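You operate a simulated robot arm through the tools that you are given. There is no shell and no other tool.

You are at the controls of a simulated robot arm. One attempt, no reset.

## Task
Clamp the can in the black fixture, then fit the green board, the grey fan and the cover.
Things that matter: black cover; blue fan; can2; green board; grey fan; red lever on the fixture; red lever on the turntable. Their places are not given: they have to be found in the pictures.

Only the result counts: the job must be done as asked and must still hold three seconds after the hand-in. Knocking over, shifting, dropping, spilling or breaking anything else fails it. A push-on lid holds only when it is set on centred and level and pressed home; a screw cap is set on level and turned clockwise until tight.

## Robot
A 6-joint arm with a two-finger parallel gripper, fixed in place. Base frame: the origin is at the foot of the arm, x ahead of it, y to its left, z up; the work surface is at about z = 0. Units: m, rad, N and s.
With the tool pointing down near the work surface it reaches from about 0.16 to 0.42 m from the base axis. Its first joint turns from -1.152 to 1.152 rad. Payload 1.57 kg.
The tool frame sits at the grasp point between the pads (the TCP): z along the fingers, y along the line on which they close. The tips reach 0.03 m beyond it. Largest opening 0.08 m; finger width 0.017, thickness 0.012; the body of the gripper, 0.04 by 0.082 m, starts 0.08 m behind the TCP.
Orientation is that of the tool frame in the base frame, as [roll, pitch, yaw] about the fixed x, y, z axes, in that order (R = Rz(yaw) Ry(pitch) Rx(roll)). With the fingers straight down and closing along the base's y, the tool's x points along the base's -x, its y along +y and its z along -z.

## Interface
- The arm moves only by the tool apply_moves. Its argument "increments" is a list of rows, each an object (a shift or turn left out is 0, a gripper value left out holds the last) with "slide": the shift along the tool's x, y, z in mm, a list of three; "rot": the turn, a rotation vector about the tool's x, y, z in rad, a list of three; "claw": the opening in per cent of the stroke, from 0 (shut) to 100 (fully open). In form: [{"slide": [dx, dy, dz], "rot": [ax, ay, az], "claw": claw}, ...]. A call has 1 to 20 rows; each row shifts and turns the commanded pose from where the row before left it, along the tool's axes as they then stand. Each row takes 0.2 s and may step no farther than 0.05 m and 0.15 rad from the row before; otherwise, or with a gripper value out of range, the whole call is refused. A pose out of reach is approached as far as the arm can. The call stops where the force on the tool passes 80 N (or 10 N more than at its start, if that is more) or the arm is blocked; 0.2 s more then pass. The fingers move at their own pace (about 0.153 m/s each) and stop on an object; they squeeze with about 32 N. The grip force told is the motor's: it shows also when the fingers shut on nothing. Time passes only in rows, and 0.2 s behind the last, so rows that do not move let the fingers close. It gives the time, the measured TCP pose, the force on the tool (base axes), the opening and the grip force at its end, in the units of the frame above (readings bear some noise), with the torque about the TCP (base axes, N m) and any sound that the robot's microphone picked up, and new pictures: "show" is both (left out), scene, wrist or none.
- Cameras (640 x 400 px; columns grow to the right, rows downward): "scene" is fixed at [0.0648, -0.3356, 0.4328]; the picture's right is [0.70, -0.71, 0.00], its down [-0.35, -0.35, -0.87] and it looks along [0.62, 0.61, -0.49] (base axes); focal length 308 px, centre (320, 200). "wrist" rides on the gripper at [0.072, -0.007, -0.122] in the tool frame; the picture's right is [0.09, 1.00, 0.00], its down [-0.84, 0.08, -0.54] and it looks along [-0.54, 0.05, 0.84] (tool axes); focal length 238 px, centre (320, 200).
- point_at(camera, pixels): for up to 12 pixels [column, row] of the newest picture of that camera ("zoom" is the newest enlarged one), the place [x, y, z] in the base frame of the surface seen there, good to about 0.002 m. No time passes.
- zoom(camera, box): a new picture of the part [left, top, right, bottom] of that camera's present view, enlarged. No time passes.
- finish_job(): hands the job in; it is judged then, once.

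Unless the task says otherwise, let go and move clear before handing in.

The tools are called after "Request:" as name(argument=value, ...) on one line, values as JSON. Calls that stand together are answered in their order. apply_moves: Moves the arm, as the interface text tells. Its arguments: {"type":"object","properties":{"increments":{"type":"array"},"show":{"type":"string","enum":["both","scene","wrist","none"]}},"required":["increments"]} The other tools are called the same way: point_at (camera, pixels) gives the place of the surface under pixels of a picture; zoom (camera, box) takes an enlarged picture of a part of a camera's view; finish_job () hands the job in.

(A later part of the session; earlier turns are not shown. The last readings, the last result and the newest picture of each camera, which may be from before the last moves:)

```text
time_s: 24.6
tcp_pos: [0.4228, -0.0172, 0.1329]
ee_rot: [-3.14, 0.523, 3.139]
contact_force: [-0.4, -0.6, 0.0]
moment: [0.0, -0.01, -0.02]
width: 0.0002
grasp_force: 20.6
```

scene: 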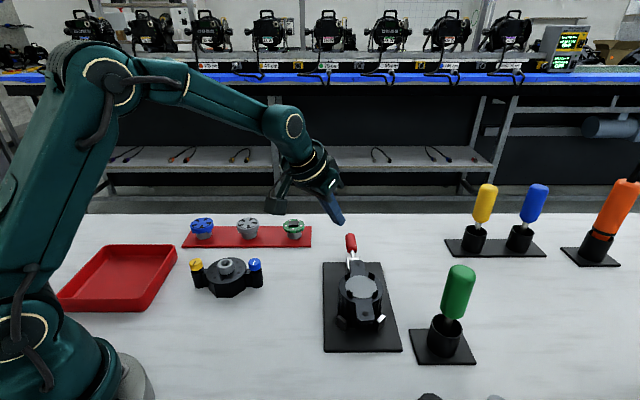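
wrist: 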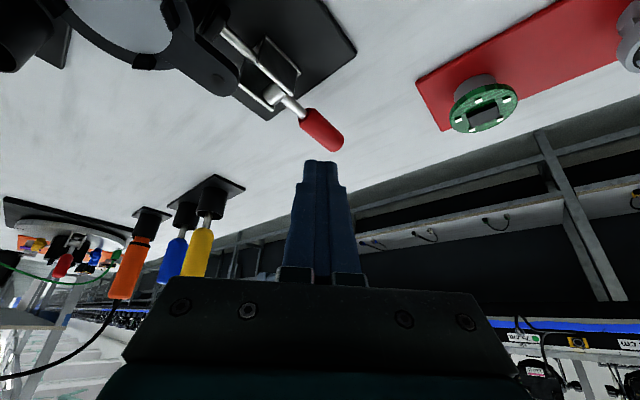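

Request:
zoom(camera="wrist", box=[130, 0, 360, 160])

Request:
zoom(camera="scene", box=[320, 220, 410, 355])

Request:
point_at(camera="wrist", pixels=[[330, 142], [315, 125], [305, 115], [293, 103], [237, 45], [215, 30], [270, 60]])

Request:
point_at(camera="scene", pixels=[[360, 287], [358, 264], [367, 315], [351, 238], [351, 250], [353, 258]])

```text
2.50 times, centred on (245, 80) of wrist
```

zoom: 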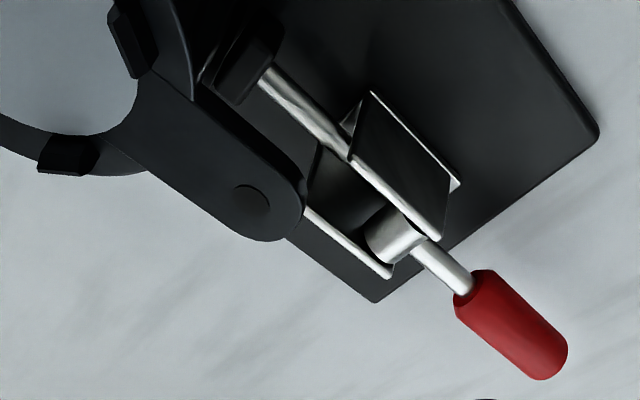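

```text
2.96 times, centred on (365, 288) of scene
```

zoom: 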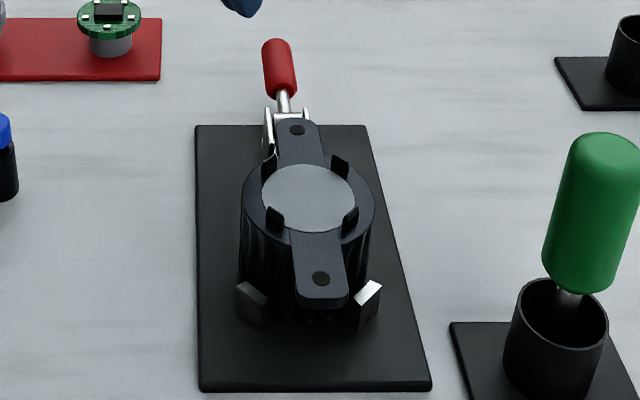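

```text
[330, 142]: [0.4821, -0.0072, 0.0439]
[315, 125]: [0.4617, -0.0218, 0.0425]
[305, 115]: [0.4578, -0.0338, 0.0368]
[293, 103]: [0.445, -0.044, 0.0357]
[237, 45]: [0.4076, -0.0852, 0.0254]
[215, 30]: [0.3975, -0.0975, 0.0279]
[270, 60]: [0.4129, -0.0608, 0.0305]
```

```text
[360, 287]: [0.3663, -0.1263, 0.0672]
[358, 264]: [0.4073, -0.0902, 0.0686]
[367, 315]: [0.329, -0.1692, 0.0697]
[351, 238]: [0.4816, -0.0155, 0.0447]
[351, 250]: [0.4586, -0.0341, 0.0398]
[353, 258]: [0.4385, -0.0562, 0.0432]
```

The rod is fully extended with the pad against the can body (zoom (235,80)), and the lever stays horizontal without springing back. To be sure it is over-centre, I'll press once more farther out on the handle, up to about 70 N.

Request:
apply_moves(increments=[{"slide": [-14.3, 5.5, 27.3]}, {"slide": [-14.3, 5.5, 27.3]}, {"slide": [2.5, 0, 4.33]}, {"slide": [2.5, 0, 4.33]}, {"slide": [2.5, 0, 4.33]}, {"slide": [2.5, 0, 4.33]}, {"slide": [0, 0, 0]}])

```text
time_s: 26.2
tcp_pos: [0.4761, -0.0095, 0.0811]
ee_rot: [-3.14, 0.526, 3.138]
contact_force: [0.3, -0.5, -0.2]
moment: [-0.02, -0.04, 0.0]
width: 0.0
grasp_force: 21.1
```

scene: 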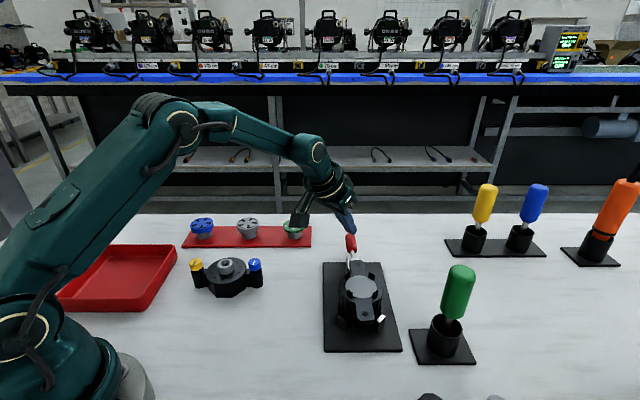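
wrist: 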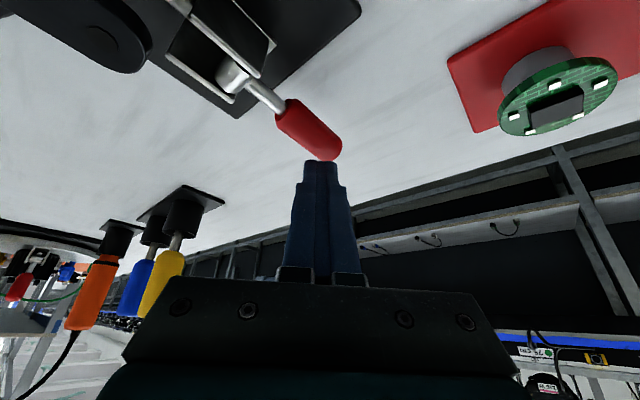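

The fingertip is just above the handle end, no contact yet. I'll continue straight down in small steps.

Request:
apply_moves(increments=[{"slide": [2.5, 0, 4.33]}, {"slide": [2, 0, 3.46]}, {"slide": [1.5, 0, 2.6]}, {"slide": [1.5, 0, 2.6]}, {"slide": [0, 0, 0]}])

```text
time_s: 27.4
tcp_pos: [0.4803, -0.0076, 0.072]
ee_rot: [-3.14, 0.542, 3.142]
contact_force: [-16.9, -1.5, 54.0]
moment: [-0.05, 0.07, 0.15]
width: 0.0
grasp_force: 21.7
```

scene: 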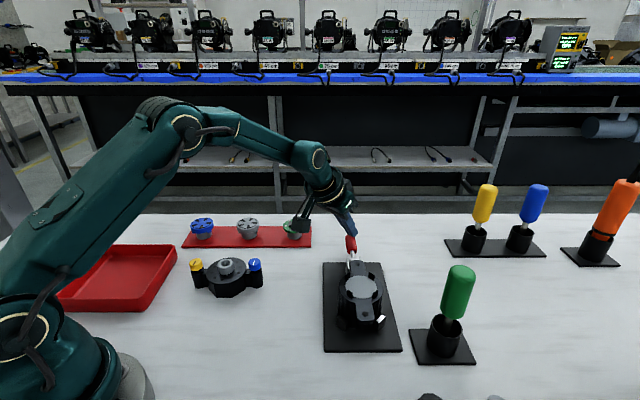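
wrist: 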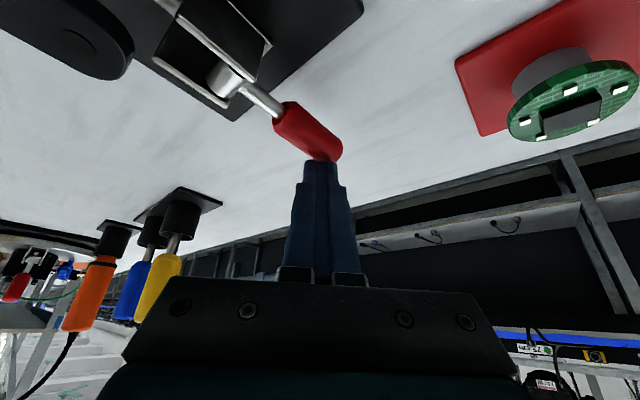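

At 56 N near the handle's end it doesn't move any farther, so the lever is at its stop and the can is clamped. Now I retract and turn toward the rack to inspect the green board.

Request:
apply_moves(increments=[{"slide": [0, 0, -30]}, {"slide": [0, 0, -30]}, {"slide": [18.3, 9.3, -28.3]}, {"slide": [18.3, 9.3, -28.3]}, {"slide": [18.3, 9.3, -28.3]}, {"rot": [-0.0655, 0, -0.1135], "claw": 100}, {"rot": [-0.0655, 0, -0.1135]}, {"rot": [0, 0.105, 0]}, {"rot": [0, 0.105, 0]}, {"rot": [0, 0.105, 0]}, {"slide": [0, 0, 0]}])

```text
time_s: 29.8
tcp_pos: [0.3555, 0.0204, 0.1635]
ee_rot: [-3.139, 0.207, -2.882]
contact_force: [-1.0, -0.3, 0.0]
moment: [0.04, -0.05, -0.02]
width: 0.0801
grasp_force: 0.1
```

scene: 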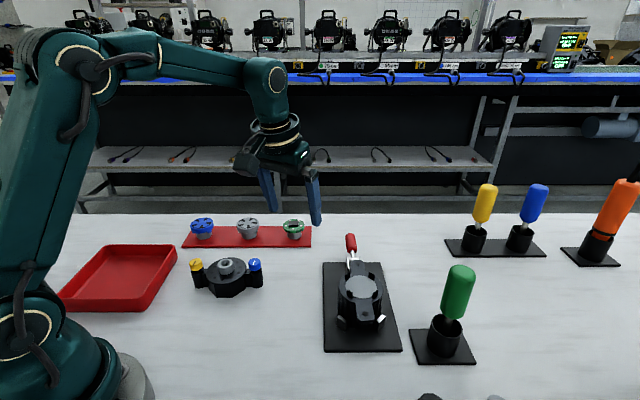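
wrist: 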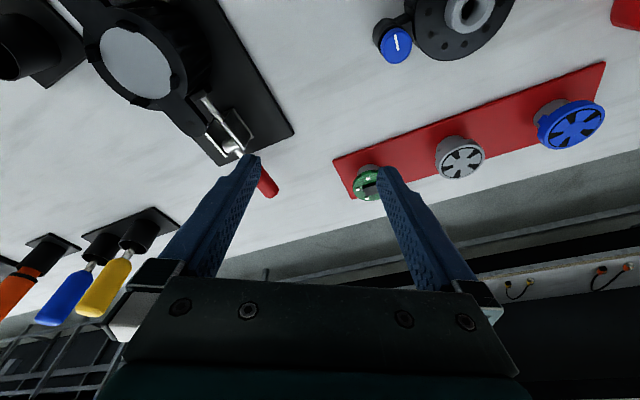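

I'll slide sideways about 80 mm so the green board falls between the fingers for a clear view.

Request:
apply_moves(increments=[{"slide": [0, 27, 0]}, {"slide": [0, 27, 0]}, {"slide": [0, 27, 0]}, {"slide": [0, 0, 0]}], show="wrist")

```text
time_s: 30.8
tcp_pos: [0.3338, 0.0977, 0.1646]
ee_rot: [-3.138, 0.208, -2.881]
contact_force: [0.2, 0.2, -0.5]
moment: [0.04, 0.01, 0.01]
width: 0.0802
grasp_force: 0.0
```

wrist: 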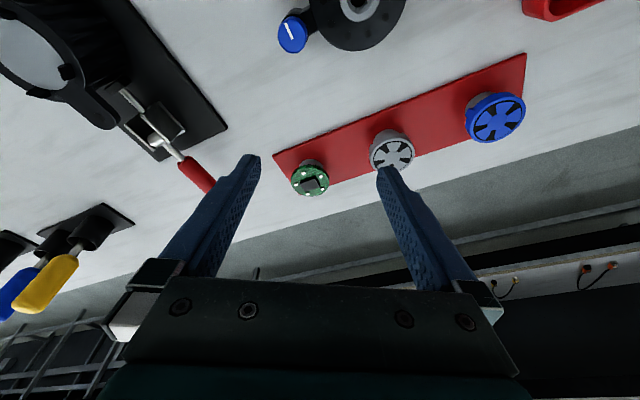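

Request:
zoom(camera="wrist", box=[275, 145, 345, 205])

Request:
zoom(camera="wrist", box=[355, 115, 435, 185])

Request:
zoom(camera="scene", box=[225, 210, 275, 245])

Request:
zoom(camera="scene", box=[180, 205, 230, 245])

Request:
point_at(camera="wrist", pixels=[[310, 180], [291, 180], [329, 180], [310, 164], [311, 195], [275, 155], [300, 165], [371, 145], [398, 153], [413, 155], [395, 135], [395, 170]])

```text
6.67 times, centred on (310, 175) of wrist
```

zoom: 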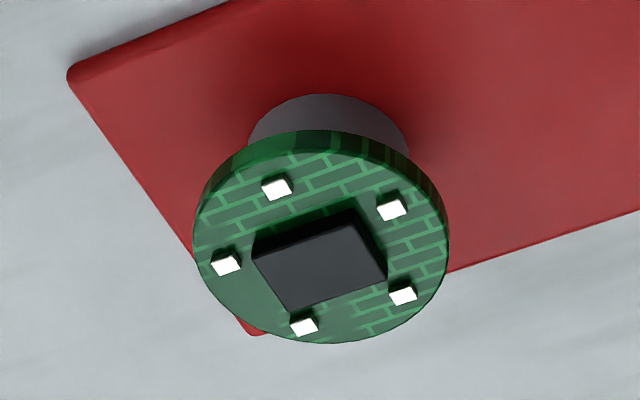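

```text
5.71 times, centred on (395, 150) of wrist
```

zoom: 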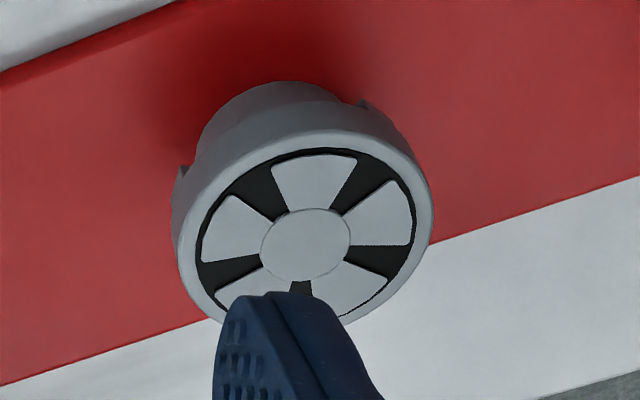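

```text
11.43 times, centred on (250, 228) of scene
```

zoom: 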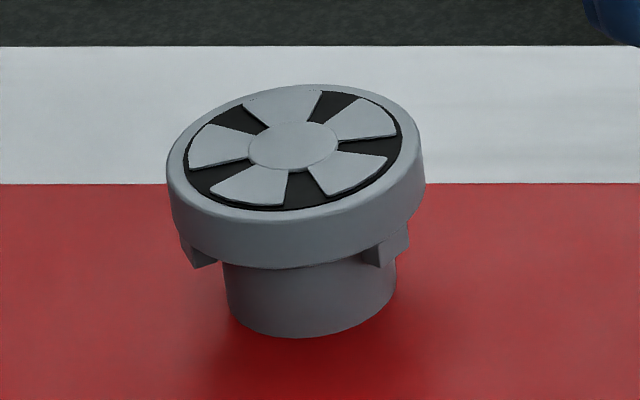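

```text
10.00 times, centred on (205, 225) of scene
```

zoom: 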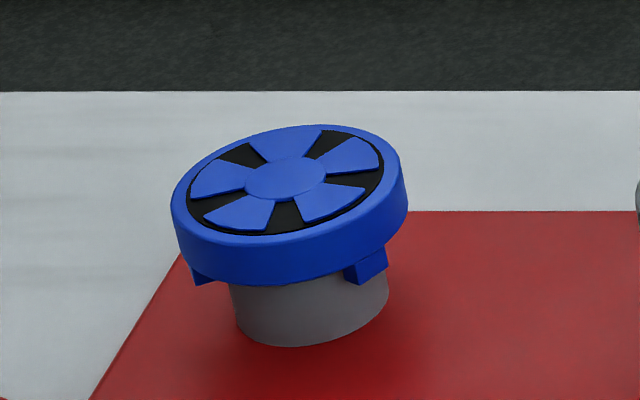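

```text
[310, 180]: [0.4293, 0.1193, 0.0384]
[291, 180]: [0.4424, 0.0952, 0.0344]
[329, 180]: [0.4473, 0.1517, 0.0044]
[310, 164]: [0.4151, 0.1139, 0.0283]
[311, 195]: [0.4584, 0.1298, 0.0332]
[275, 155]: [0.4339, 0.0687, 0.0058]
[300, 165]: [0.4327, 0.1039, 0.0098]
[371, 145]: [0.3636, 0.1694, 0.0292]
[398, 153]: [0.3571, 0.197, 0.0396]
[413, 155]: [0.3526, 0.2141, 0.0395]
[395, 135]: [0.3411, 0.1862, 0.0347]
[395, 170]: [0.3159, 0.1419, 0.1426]
```

The fan has lugs hanging below its rim, and the board is a plain disc with chip, standing on a grey pedestal. I need exact centres, so I'll zoom again on the board and sample its rim.

Request:
zoom(camera="wrist", box=[275, 145, 345, 205])

```text
6.67 times, centred on (310, 175) of wrist
```

zoom: 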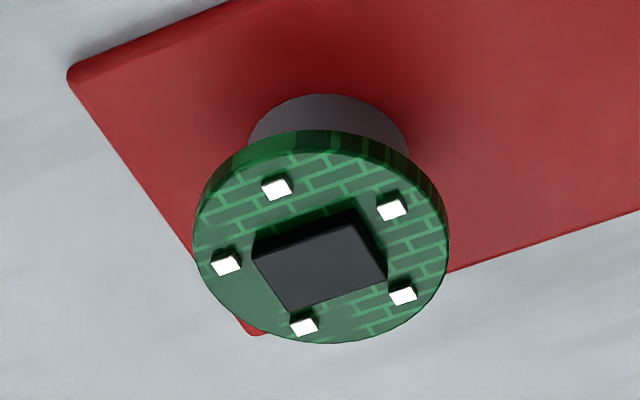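

Request:
point_at(camera="zoom", pixels=[[200, 255], [440, 245], [330, 335], [320, 160], [230, 180], [415, 180], [240, 315], [410, 320], [320, 100], [320, 143], [100, 75], [340, 270]])

Request:
point_at(camera="scene", pixels=[[284.5, 224], [304, 224], [294, 230], [294, 220], [293, 236], [248, 222], [247, 228], [237, 222], [257, 222], [247, 218], [249, 237], [300, 240]])

```text
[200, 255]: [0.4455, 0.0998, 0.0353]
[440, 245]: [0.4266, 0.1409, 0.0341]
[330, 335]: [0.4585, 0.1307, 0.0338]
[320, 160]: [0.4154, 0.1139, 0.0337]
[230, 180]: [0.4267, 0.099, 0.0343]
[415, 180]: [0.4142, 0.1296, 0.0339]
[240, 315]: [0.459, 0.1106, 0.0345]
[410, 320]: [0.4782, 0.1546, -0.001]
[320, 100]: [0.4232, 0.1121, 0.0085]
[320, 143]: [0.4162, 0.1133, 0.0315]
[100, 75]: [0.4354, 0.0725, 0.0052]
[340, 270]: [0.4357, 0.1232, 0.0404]
```

```text
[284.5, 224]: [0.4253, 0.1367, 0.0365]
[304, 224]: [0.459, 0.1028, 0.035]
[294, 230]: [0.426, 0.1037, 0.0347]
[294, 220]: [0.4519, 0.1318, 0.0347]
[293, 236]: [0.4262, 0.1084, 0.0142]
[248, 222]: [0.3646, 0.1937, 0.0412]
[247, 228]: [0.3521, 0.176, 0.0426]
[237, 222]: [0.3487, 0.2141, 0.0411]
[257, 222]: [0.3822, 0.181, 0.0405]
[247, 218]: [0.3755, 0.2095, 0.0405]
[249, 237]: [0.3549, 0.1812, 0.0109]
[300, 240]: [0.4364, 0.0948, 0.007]
```

Board: centre ≈ (0.438,0.119), top z≈0.034, thickness ≈6 mm. Grey fan: centre ≈ (0.3645,0.195), top z≈0.041. Before picking, I want a close look at the four clips on the can, so I'll move the camera over there.

Request:
apply_moves(increments=[{"slide": [20.3, -35, -1.25]}, {"slide": [20.3, -35, -1.25]}, {"slide": [20.3, -35, -1.25]}, {"slide": [20.3, -35, -1.25]}, {"slide": [20.3, -35, -1.25]}, {"rot": [0.0254, 0, 0.1194]}, {"rot": [0.0254, 0, 0.1194]}, {"rot": [0.0254, 0, 0.1194]}, {"rot": [0.0254, 0, 0.1194]}, {"rot": [0.0254, 0, 0.1194]}, {"slide": [0, 0, 0]}], show="wrist")

```text
time_s: 33.2
tcp_pos: [0.2813, -0.0973, 0.1482]
ee_rot: [-3.139, 0.21, 2.792]
contact_force: [0.3, 0.6, 0.7]
moment: [0.0, 0.01, 0.0]
width: 0.0801
grasp_force: 0.1
```

wrist: 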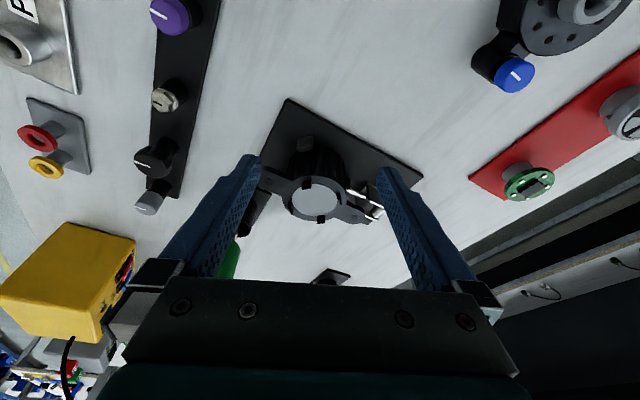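

Request:
zoom(camera="wrist", box=[265, 155, 375, 235])

Request:
zoom(camera="scene", box=[335, 260, 385, 310])

```text
5.00 times, centred on (320, 195) of wrist
```

zoom: 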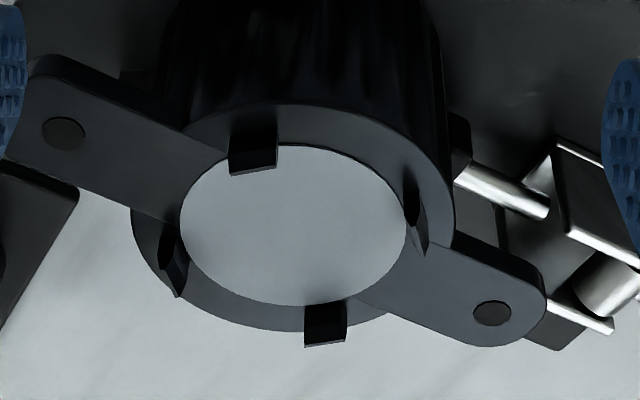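

```text
8.00 times, centred on (360, 285) of scene
```

zoom: 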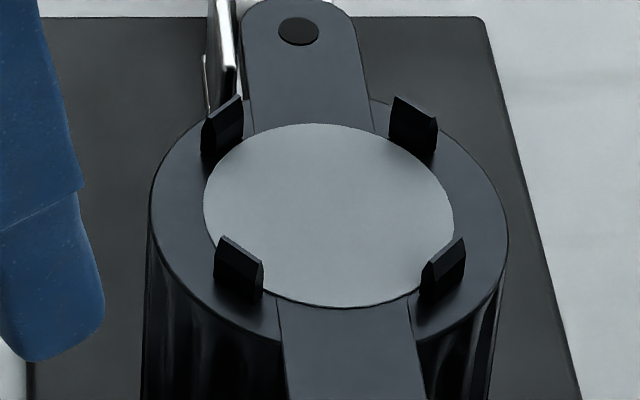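

The clips are short upright plates with chamfered tops at ±x and ±y just outside the grey seat disc. I'll sample their coordinates and the seat rim to get the exact can centre.

Request:
point_at(camera="zoom", pixels=[[240, 262], [225, 238], [262, 262], [445, 270], [462, 240], [225, 130], [240, 98], [415, 130], [396, 98], [330, 215], [208, 180], [450, 220]])

Request:
point_at(camera="zoom", pixels=[[330, 130], [330, 300], [152, 200], [506, 240], [299, 30], [170, 270], [490, 290], [180, 140], [470, 160], [350, 350], [215, 265], [465, 270]])

```text
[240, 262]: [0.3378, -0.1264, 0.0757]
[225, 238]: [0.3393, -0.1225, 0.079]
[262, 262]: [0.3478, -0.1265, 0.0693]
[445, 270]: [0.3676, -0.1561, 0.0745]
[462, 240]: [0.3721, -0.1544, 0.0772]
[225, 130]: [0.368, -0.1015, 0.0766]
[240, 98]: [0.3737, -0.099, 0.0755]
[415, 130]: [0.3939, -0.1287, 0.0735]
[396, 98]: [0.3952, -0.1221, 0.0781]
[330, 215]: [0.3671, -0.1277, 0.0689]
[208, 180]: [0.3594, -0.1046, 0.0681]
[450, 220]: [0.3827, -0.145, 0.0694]
```

```text
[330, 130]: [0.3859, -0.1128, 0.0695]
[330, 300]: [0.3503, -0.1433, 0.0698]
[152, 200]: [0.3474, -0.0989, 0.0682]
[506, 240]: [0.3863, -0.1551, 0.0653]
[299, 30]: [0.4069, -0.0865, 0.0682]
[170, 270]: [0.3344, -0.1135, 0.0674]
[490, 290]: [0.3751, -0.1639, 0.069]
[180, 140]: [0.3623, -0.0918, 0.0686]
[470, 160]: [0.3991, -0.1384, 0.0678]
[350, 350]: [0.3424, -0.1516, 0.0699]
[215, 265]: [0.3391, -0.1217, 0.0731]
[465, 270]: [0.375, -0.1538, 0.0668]
```

Can centre ≈ (0.3675,-0.128), top z≈0.0685, clip tops ≈0.078, clip inner radius ≈26.6 mm, so the 24 mm board drops between them. Now I go to a pre-grasp above the board with a 12° radial tilt.

Request:
apply_moves(increments=[{"rot": [-0.0255, 0, -0.1201]}, {"rot": [-0.0255, 0, -0.1201]}, {"rot": [-0.0255, 0, -0.1201]}, {"rot": [-0.0255, 0, -0.1201]}, {"rot": [-0.0255, 0, -0.1201]}, {"slide": [-29.8, 27.9, 8.1]}, {"slide": [-29.8, 27.9, 8.1]}, {"slide": [-29.8, 27.9, 8.1]}, {"slide": [-29.8, 27.9, 8.1]}, {"slide": [-29.8, 27.9, 8.1]}, {"slide": [-29.8, 27.9, 8.1]}, {"slide": [0, 0, 0]}])

```text
time_s: 35.8
tcp_pos: [0.4192, 0.115, 0.1367]
ee_rot: [-3.14, 0.208, -2.878]
contact_force: [-0.4, 0.1, 0.2]
moment: [0.01, 0.01, 0.03]
width: 0.08
grasp_force: 0.0
```

scene: 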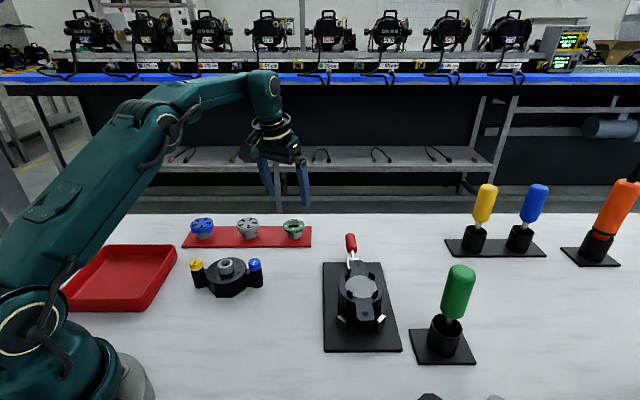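
wrist: 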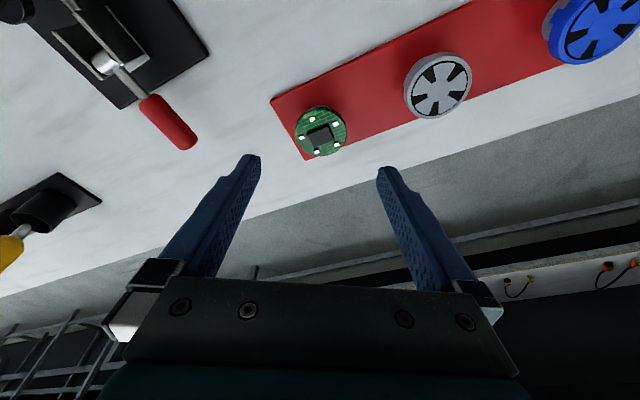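

The board is at (320,132), well aligned. I'll measure its rim again from this closer view.

Request:
zoom(camera="wrist", box=[285, 100, 355, 165])

```text
6.15 times, centred on (320, 132) of wrist
```

zoom: 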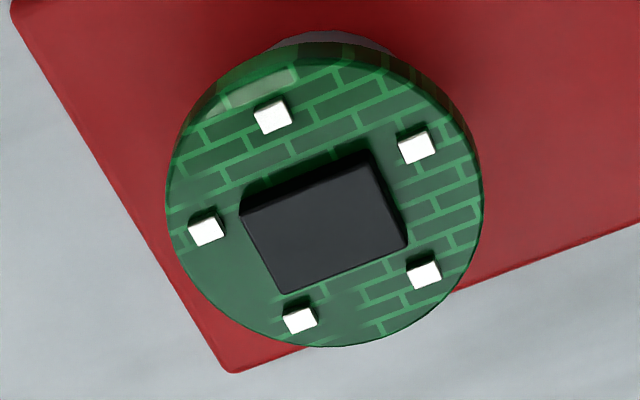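

Request:
point_at(camera="zoom", pixels=[[172, 205], [476, 205], [325, 342], [325, 65], [215, 110], [440, 110], [215, 300], [435, 300], [325, 48], [325, 36], [323, 200], [100, 150]])

```text
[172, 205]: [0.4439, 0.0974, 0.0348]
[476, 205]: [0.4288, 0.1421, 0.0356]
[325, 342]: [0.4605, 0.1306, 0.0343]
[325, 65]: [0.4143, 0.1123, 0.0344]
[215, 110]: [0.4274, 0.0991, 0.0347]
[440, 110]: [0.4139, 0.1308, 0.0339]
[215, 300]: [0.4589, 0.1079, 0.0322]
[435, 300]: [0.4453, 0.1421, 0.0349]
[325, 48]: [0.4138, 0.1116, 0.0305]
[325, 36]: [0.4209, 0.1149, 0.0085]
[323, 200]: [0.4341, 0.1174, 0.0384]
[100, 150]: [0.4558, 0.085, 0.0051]
```

Refined board centre is (0.4367,0.1203), top z≈0.0345. I'll descend so the fingertips end just above the underside of the board.

Request:
apply_moves(increments=[{"slide": [1.4, 0.2, 25.4]}, {"slide": [1.4, 0.2, 25.4]}, {"slide": [1.3, 0.2, 25.4]}, {"slide": [0, 0, 0]}])

```text
time_s: 36.8
tcp_pos: [0.4289, 0.1158, 0.0636]
ee_rot: [-3.14, 0.209, -2.878]
contact_force: [1.0, 0.7, 0.4]
moment: [0.0, 0.02, 0.01]
width: 0.0798
grasp_force: 0.0
```

scene: 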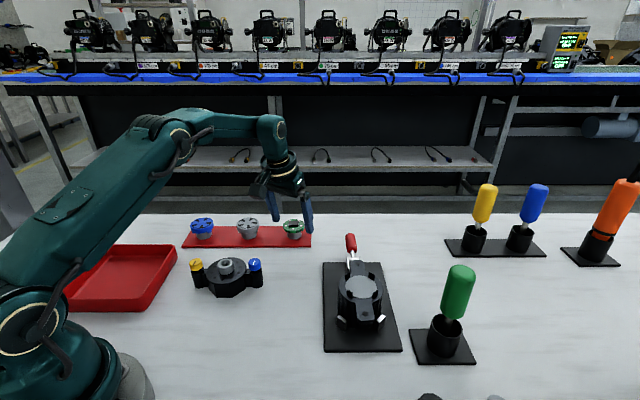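
wrist: 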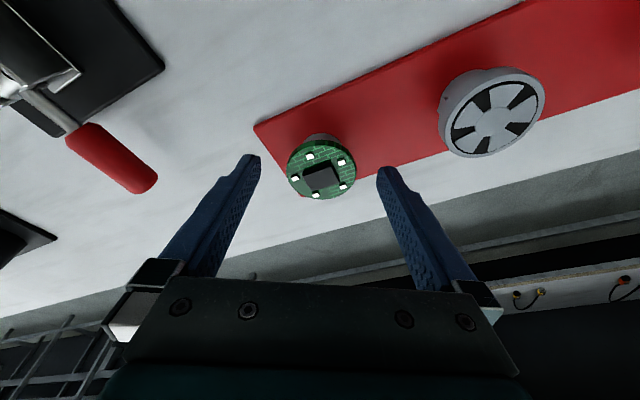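

The measured pose is about 2–3 mm short; the board centre is slightly right and outward of the fingertips' midpoint. I'll correct by small slides and check again with a zoom.

Request:
apply_moves(increments=[{"slide": [-1.8, 2.3, 3.0]}, {"slide": [0, 0, 0]}], show="wrist")

Request:
zoom(camera="wrist", box=[240, 110, 400, 210])

Request:
zoom(camera="scene", box=[260, 180, 330, 260])

```text
time_s: 37.4
tcp_pos: [0.4302, 0.1201, 0.061]
ee_rot: [-3.138, 0.21, -2.879]
contact_force: [0.2, -0.2, 0.4]
moment: [-0.02, 0.0, 0.0]
width: 0.0802
grasp_force: 0.0
```

wrist: 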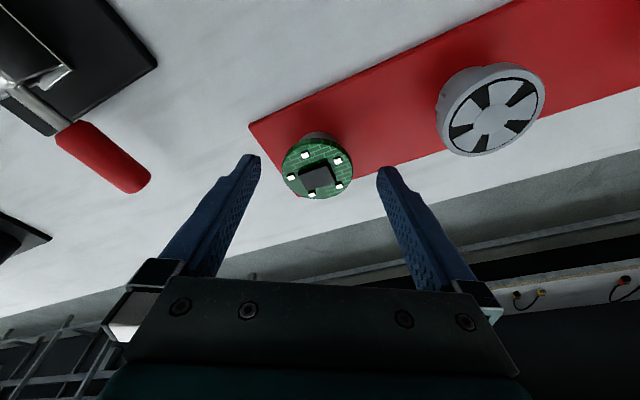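

```text
4.00 times, centred on (320, 160) of wrist
```

zoom: 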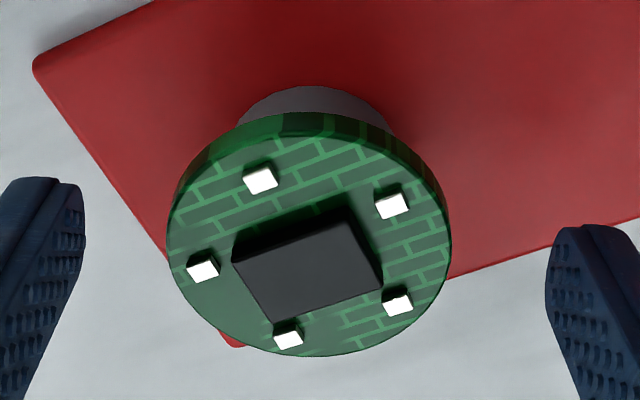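

```text
5.00 times, centred on (295, 220) of scene
```

zoom: 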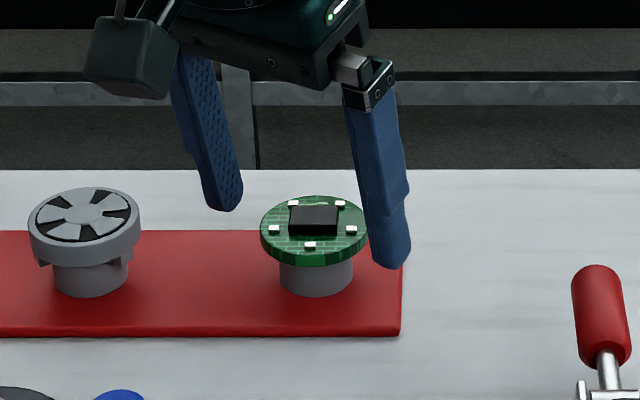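

The board is centred between the pads in the zoomed view (edges 167–451 versus pads 85–545). Now I close the gripper on it.

Request:
apply_moves(increments=[{"claw": 50}, {"claw": 50}, {"claw": 0}, {"claw": 0}, {"claw": 0}])

Request:
zoom(camera="wrist", box=[240, 110, 400, 210])

Request:
zoom(camera="scene", box=[260, 180, 330, 260])

```text
time_s: 38.6
tcp_pos: [0.4301, 0.1193, 0.0615]
ee_rot: [-3.139, 0.209, -2.879]
contact_force: [-0.2, 0.3, -0.1]
moment: [0.0, 0.04, 0.02]
width: 0.048
grasp_force: 31.9
```

scene: 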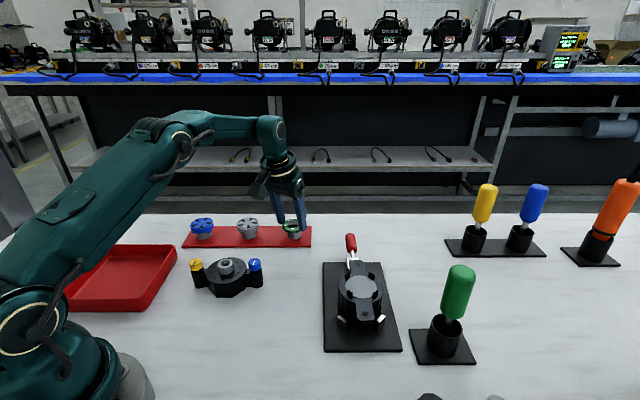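
wrist: 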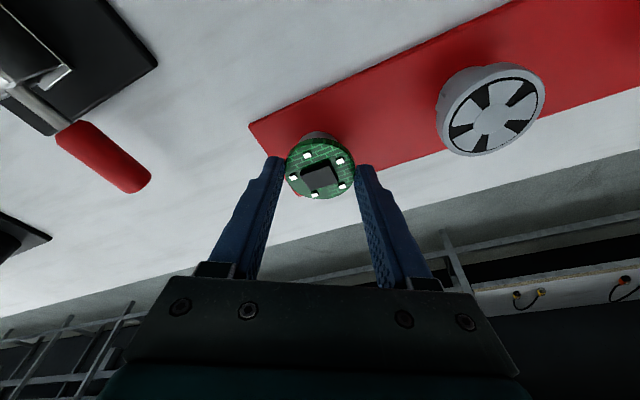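

```text
4.00 times, centred on (320, 160) of wrist
```

zoom: 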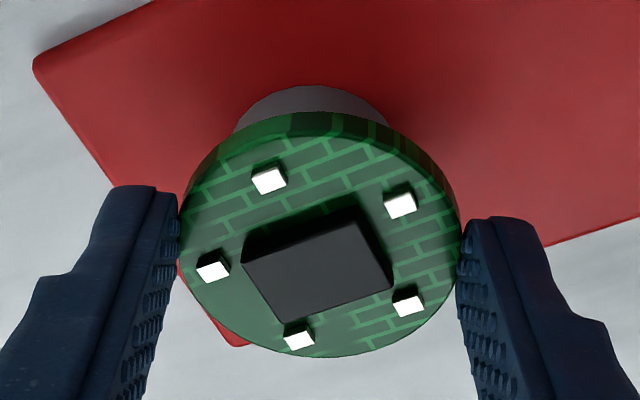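

```text
5.00 times, centred on (295, 220) of scene
```

zoom: 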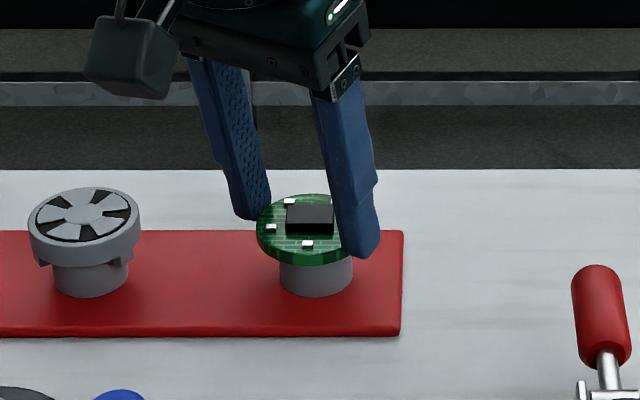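

The gripper closed on 48 mm with 32 N, board held. I'll lift it straight up 25 mm and check, then retract inward.

Request:
apply_moves(increments=[{"slide": [-1.04, 0, -4.9]}, {"slide": [-2.1, 0, -9.8]}, {"slide": [-2.1, 0, -9.8]}, {"slide": [0, 0, 0]}])

Request:
zoom(camera="wrist", box=[240, 110, 400, 210])

Request:
zoom(camera="scene", box=[260, 180, 330, 260])

```text
time_s: 39.6
tcp_pos: [0.43, 0.1199, 0.0859]
ee_rot: [-3.139, 0.209, -2.878]
contact_force: [-0.8, 0.1, -0.9]
moment: [0.02, -0.02, 0.03]
width: 0.0478
grasp_force: 32.2
```

scene: 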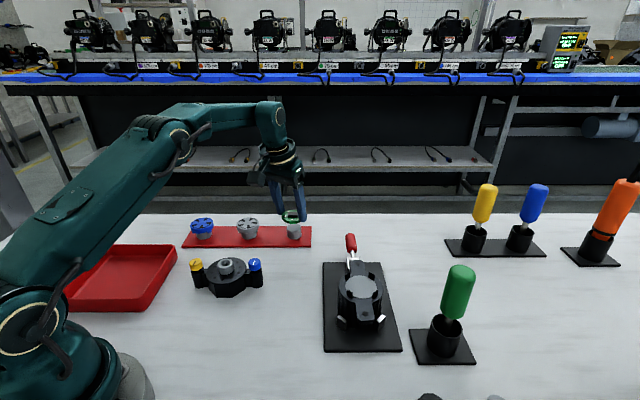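
wrist: 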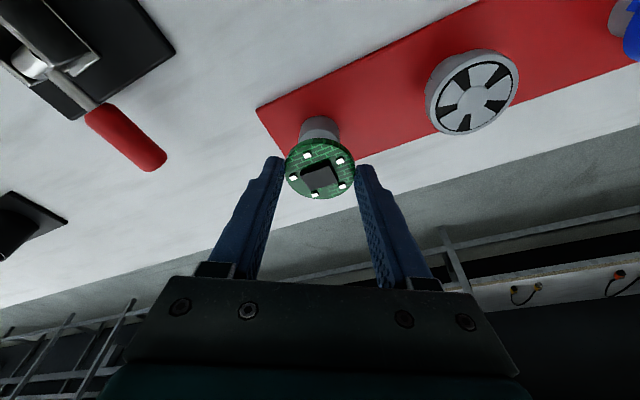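

```text
4.00 times, centred on (320, 160) of wrist
```

zoom: 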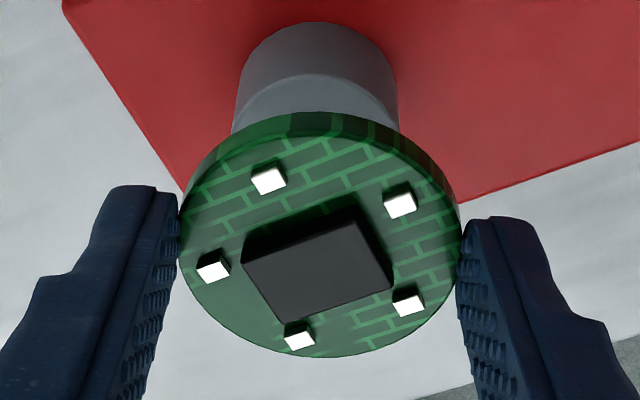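

```text
5.00 times, centred on (295, 220) of scene
```

zoom: 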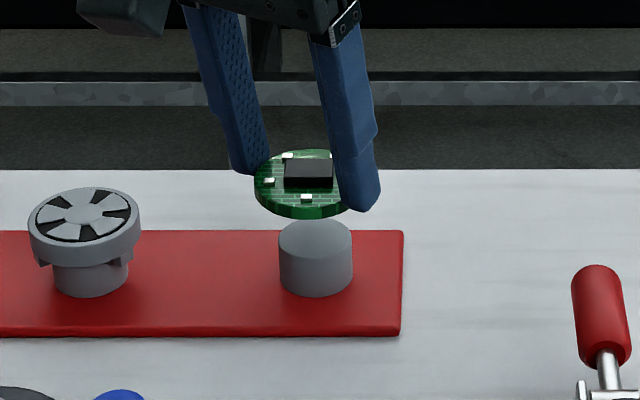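

The board is clear of its pedestal and unchanged in the grip. I'll carry it inward and up, then rotate so the fingers close along the ear direction (between the clips).

Request:
apply_moves(increments=[{"slide": [25.6, -23.1, -21.8]}, {"slide": [25.6, -23.1, -21.8]}, {"slide": [25.6, -23.1, -21.8]}, {"slide": [25.6, -23.1, -21.8]}, {"rot": [0.0273, 0, 0.1282]}, {"rot": [0.0273, 0, 0.1282]}, {"rot": [0.0273, 0, 0.1282]}, {"rot": [0.0273, 0, 0.1282]}, {"rot": [0.0273, 0, 0.1282]}, {"rot": [0.0273, 0, 0.1282]}, {"rot": [0.0273, 0, 0.1282]}, {"rot": [0.0273, 0, 0.1282]}, {"slide": [0, 0, 0]}])

```text
time_s: 42.4
tcp_pos: [0.3401, -0.0004, 0.1504]
ee_rot: [-3.141, 0.209, 2.355]
contact_force: [-0.5, 0.0, 0.4]
moment: [0.02, 0.02, 0.0]
width: 0.0476
grasp_force: 32.0
```

scene: 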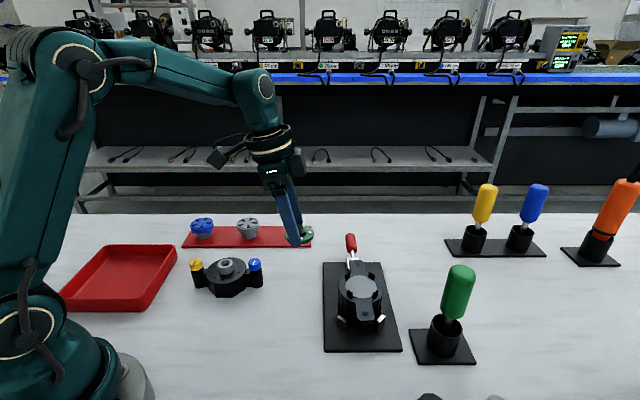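
wrist: 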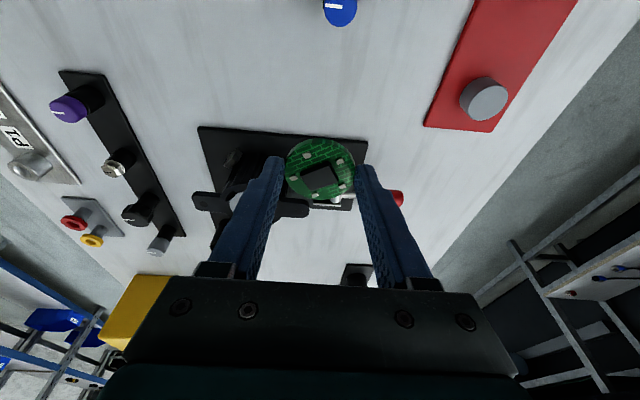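

Orientation is set (yaw 135°, 12° tilt). Next I move the board above the can centre at safe height (board underside ≈0.10, clips ≈0.078).

Request:
apply_moves(increments=[{"slide": [-24.4, -17.7, 9.1]}, {"slide": [-24.4, -17.7, 9.1]}, {"slide": [-24.4, -17.7, 9.1]}, {"slide": [-24.3, -17.6, 9.2]}, {"slide": [0, 0, 0]}, {"slide": [0, 0, 0]}])

Request:
zoom(camera="scene", box=[320, 230, 400, 330])

Request:
zoom(camera="wrist", box=[240, 100, 400, 240])

```text
time_s: 43.8
tcp_pos: [0.3617, -0.1247, 0.1352]
ee_rot: [-3.141, 0.211, 2.358]
contact_force: [0.0, -0.7, -0.4]
moment: [-0.06, 0.01, -0.01]
width: 0.0479
grasp_force: 31.9
```

scene: 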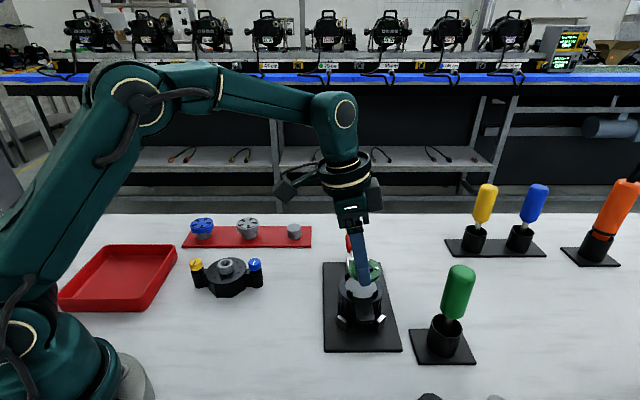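
wrist: 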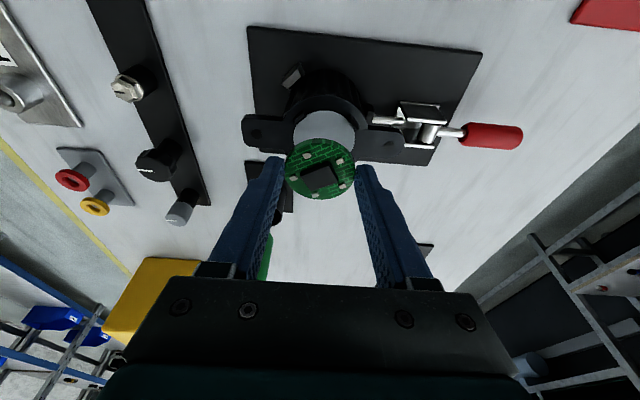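

```text
4.00 times, centred on (360, 280) of scene
```

zoom: 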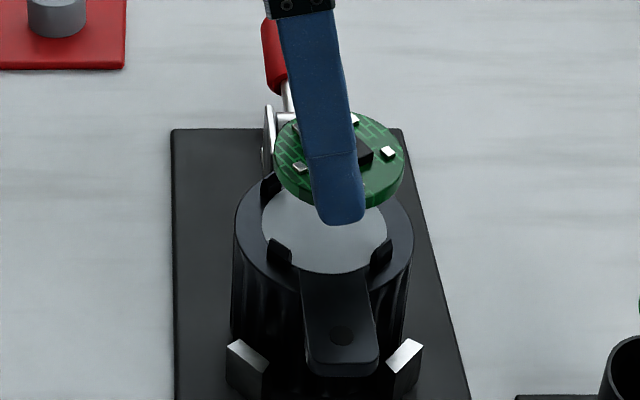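

```text
2.86 times, centred on (320, 170) of wrist
```

zoom: 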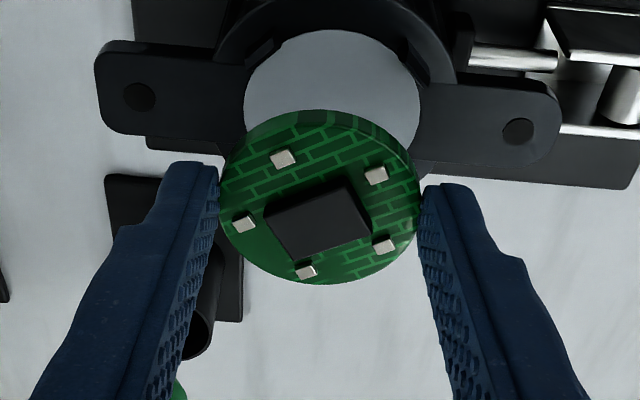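

I'll measure the held board's rim and the seat's rim in this view to check lateral alignment.

Request:
point_at(camera="zoom", pixels=[[224, 200], [416, 205], [320, 280], [318, 118], [245, 145], [395, 145], [255, 262], [385, 262], [250, 90], [414, 90], [330, 34], [140, 96]])

Request:
point_at(camera="wrist", pixels=[[257, 134], [389, 142], [320, 120], [298, 130], [350, 130]])

```text
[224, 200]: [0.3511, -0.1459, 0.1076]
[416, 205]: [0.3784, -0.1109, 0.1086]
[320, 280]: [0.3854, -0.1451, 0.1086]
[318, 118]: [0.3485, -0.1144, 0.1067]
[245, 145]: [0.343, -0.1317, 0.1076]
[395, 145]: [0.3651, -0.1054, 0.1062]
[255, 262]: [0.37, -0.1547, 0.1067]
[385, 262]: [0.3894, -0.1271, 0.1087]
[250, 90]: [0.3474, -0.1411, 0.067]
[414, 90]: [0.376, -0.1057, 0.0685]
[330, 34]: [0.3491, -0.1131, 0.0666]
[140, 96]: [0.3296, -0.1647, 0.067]
```

```text
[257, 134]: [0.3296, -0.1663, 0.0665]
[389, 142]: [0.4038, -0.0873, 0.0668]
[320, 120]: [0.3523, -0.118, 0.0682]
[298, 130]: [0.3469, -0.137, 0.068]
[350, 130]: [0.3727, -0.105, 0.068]
```

Board centre is at (0.3664,-0.1294) versus can (0.3675,-0.128), about 1.5 mm low along the ear axis. I'll shift by 1.3 mm and descend 24 mm, then recheck.

Request:
apply_moves(increments=[{"slide": [0, 1.3, 0]}, {"slide": [2.5, 0, 11.7]}, {"slide": [2.5, 0, 11.7]}, {"slide": [0, 0, 0]}, {"slide": [0, 0, 0]}])

Request:
zoom(camera="scene", box=[320, 240, 400, 320])

Request:
zoom(camera="wrist", box=[240, 100, 400, 240])

```text
time_s: 45.0
tcp_pos: [0.3626, -0.1237, 0.1108]
ee_rot: [3.141, 0.212, 2.356]
contact_force: [-0.1, 0.5, 0.0]
moment: [-0.02, -0.01, -0.03]
width: 0.0478
grasp_force: 32.0
```

scene: 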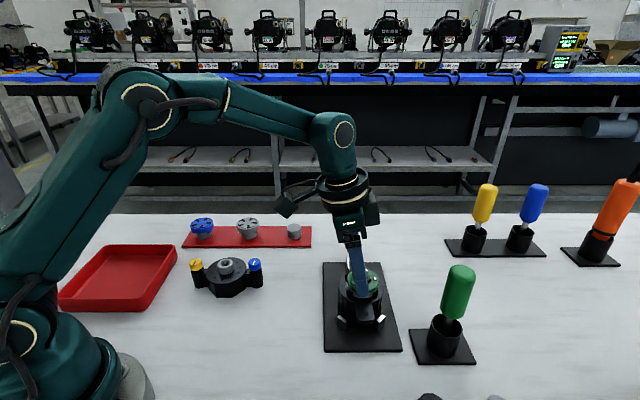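
wrist: 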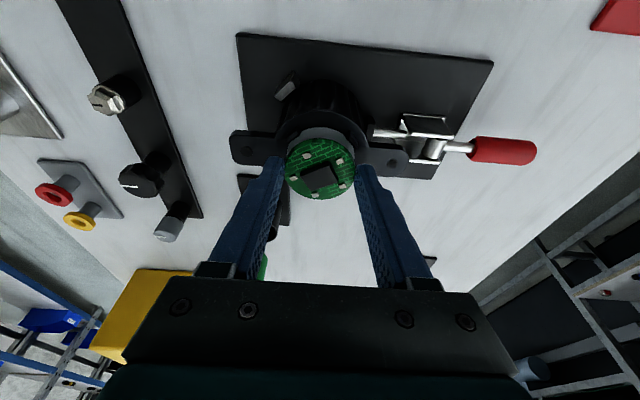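

```text
5.00 times, centred on (360, 280) of scene
```

zoom: 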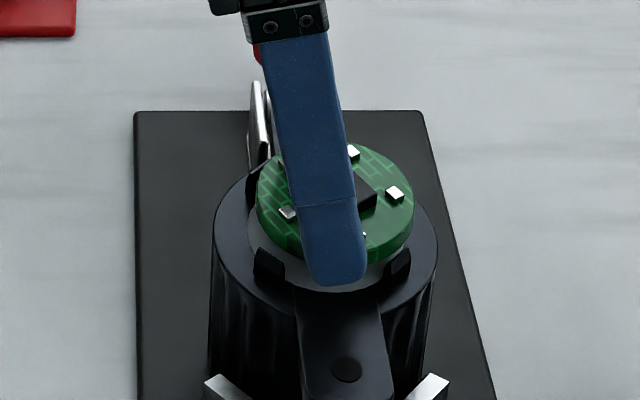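

```text
2.86 times, centred on (320, 170) of wrist
```

zoom: 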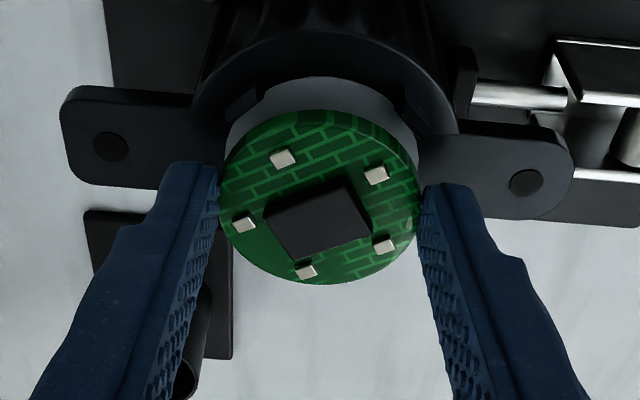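

Alignment looks good in both views. I'll lower 7.5 mm more, into the clips, then feel for contact.

Request:
apply_moves(increments=[{"slide": [0.52, 0, 2.45]}, {"slide": [0.52, 0, 2.45]}, {"slide": [0.52, 0, 2.45]}, {"slide": [0, 0, 0]}, {"slide": [0, 0, 0]}])

Request:
zoom(camera="scene", box=[320, 240, 400, 320])

Request:
zoom(camera="wrist", box=[240, 100, 400, 240])

```text
time_s: 46.2
tcp_pos: [0.3632, -0.1223, 0.1029]
ee_rot: [-3.14, 0.21, 2.355]
contact_force: [-7.9, 0.3, -0.7]
moment: [0.01, 0.18, -0.05]
width: 0.0482
grasp_force: 31.7
```

scene: 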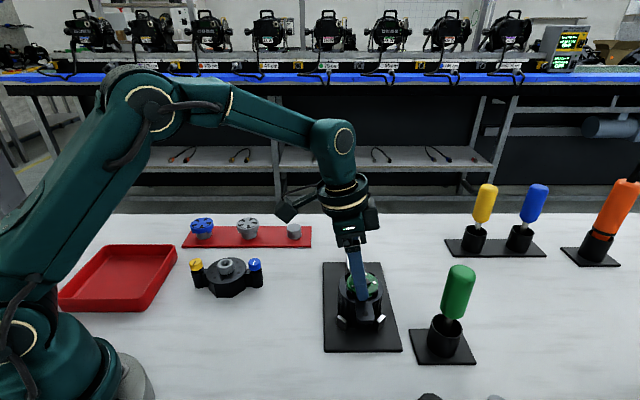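
wrist: 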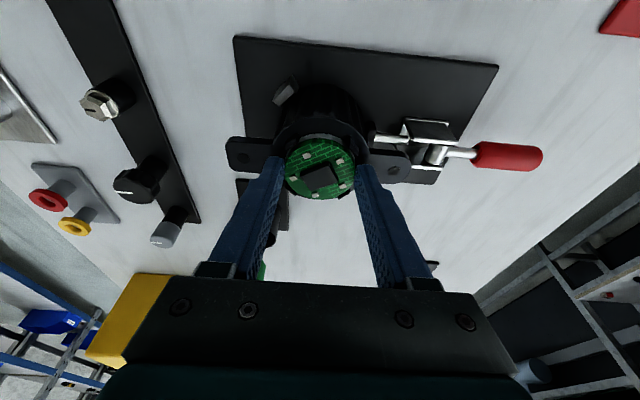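

```text
5.00 times, centred on (360, 280) of scene
```

zoom: 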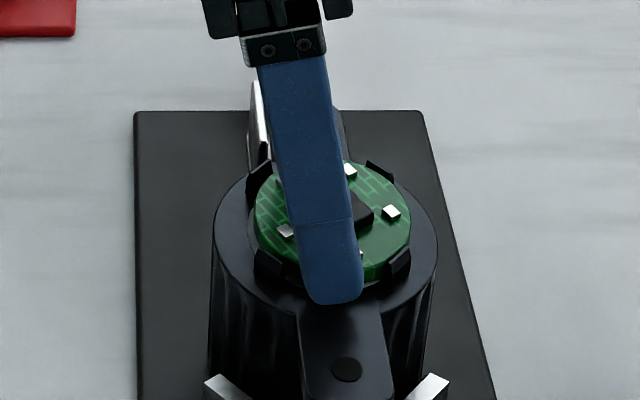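

```text
2.86 times, centred on (320, 170) of wrist
```

zoom: 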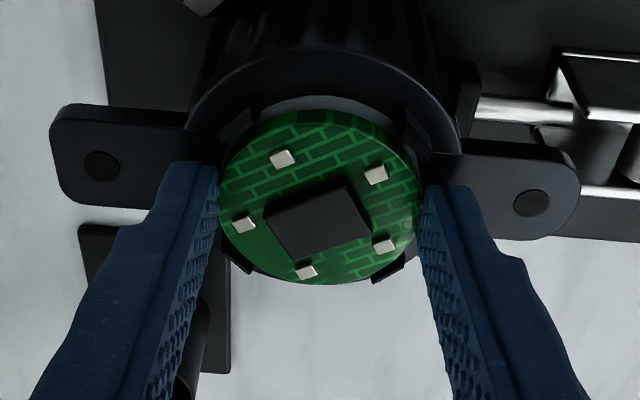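

A side force of -8 N in x shows the board is touching the +x clip. I'll shift about 1.2 mm toward -x and look at the force again.

Request:
apply_moves(increments=[{"slide": [0.8, -0.8, 0]}, {"slide": [0, 0, 0]}, {"slide": [0, 0, 0]}], show="none")

```text
time_s: 47.0
tcp_pos: [0.3629, -0.1221, 0.1039]
ee_rot: [-3.142, 0.212, 2.356]
contact_force: [-2.4, 1.0, -1.0]
moment: [-0.02, 0.09, 0.03]
width: 0.0479
grasp_force: 32.1
```

Force dropped to about 2 N. A further 0.5 mm shift, then lower in 1 mm steps.

Request:
apply_moves(increments=[{"slide": [0.35, -0.35, 0]}, {"slide": [0.21, 0, 0.98]}, {"slide": [0.21, 0, 0.98]}, {"slide": [0, 0, 0]}, {"slide": [0, 0, 0]}], show="none")

```text
time_s: 48.2
tcp_pos: [0.3626, -0.122, 0.1016]
ee_rot: [3.14, 0.213, 2.357]
contact_force: [1.9, 2.7, -0.5]
moment: [-0.16, 0.28, 0.01]
width: 0.0477
grasp_force: 32.2
```

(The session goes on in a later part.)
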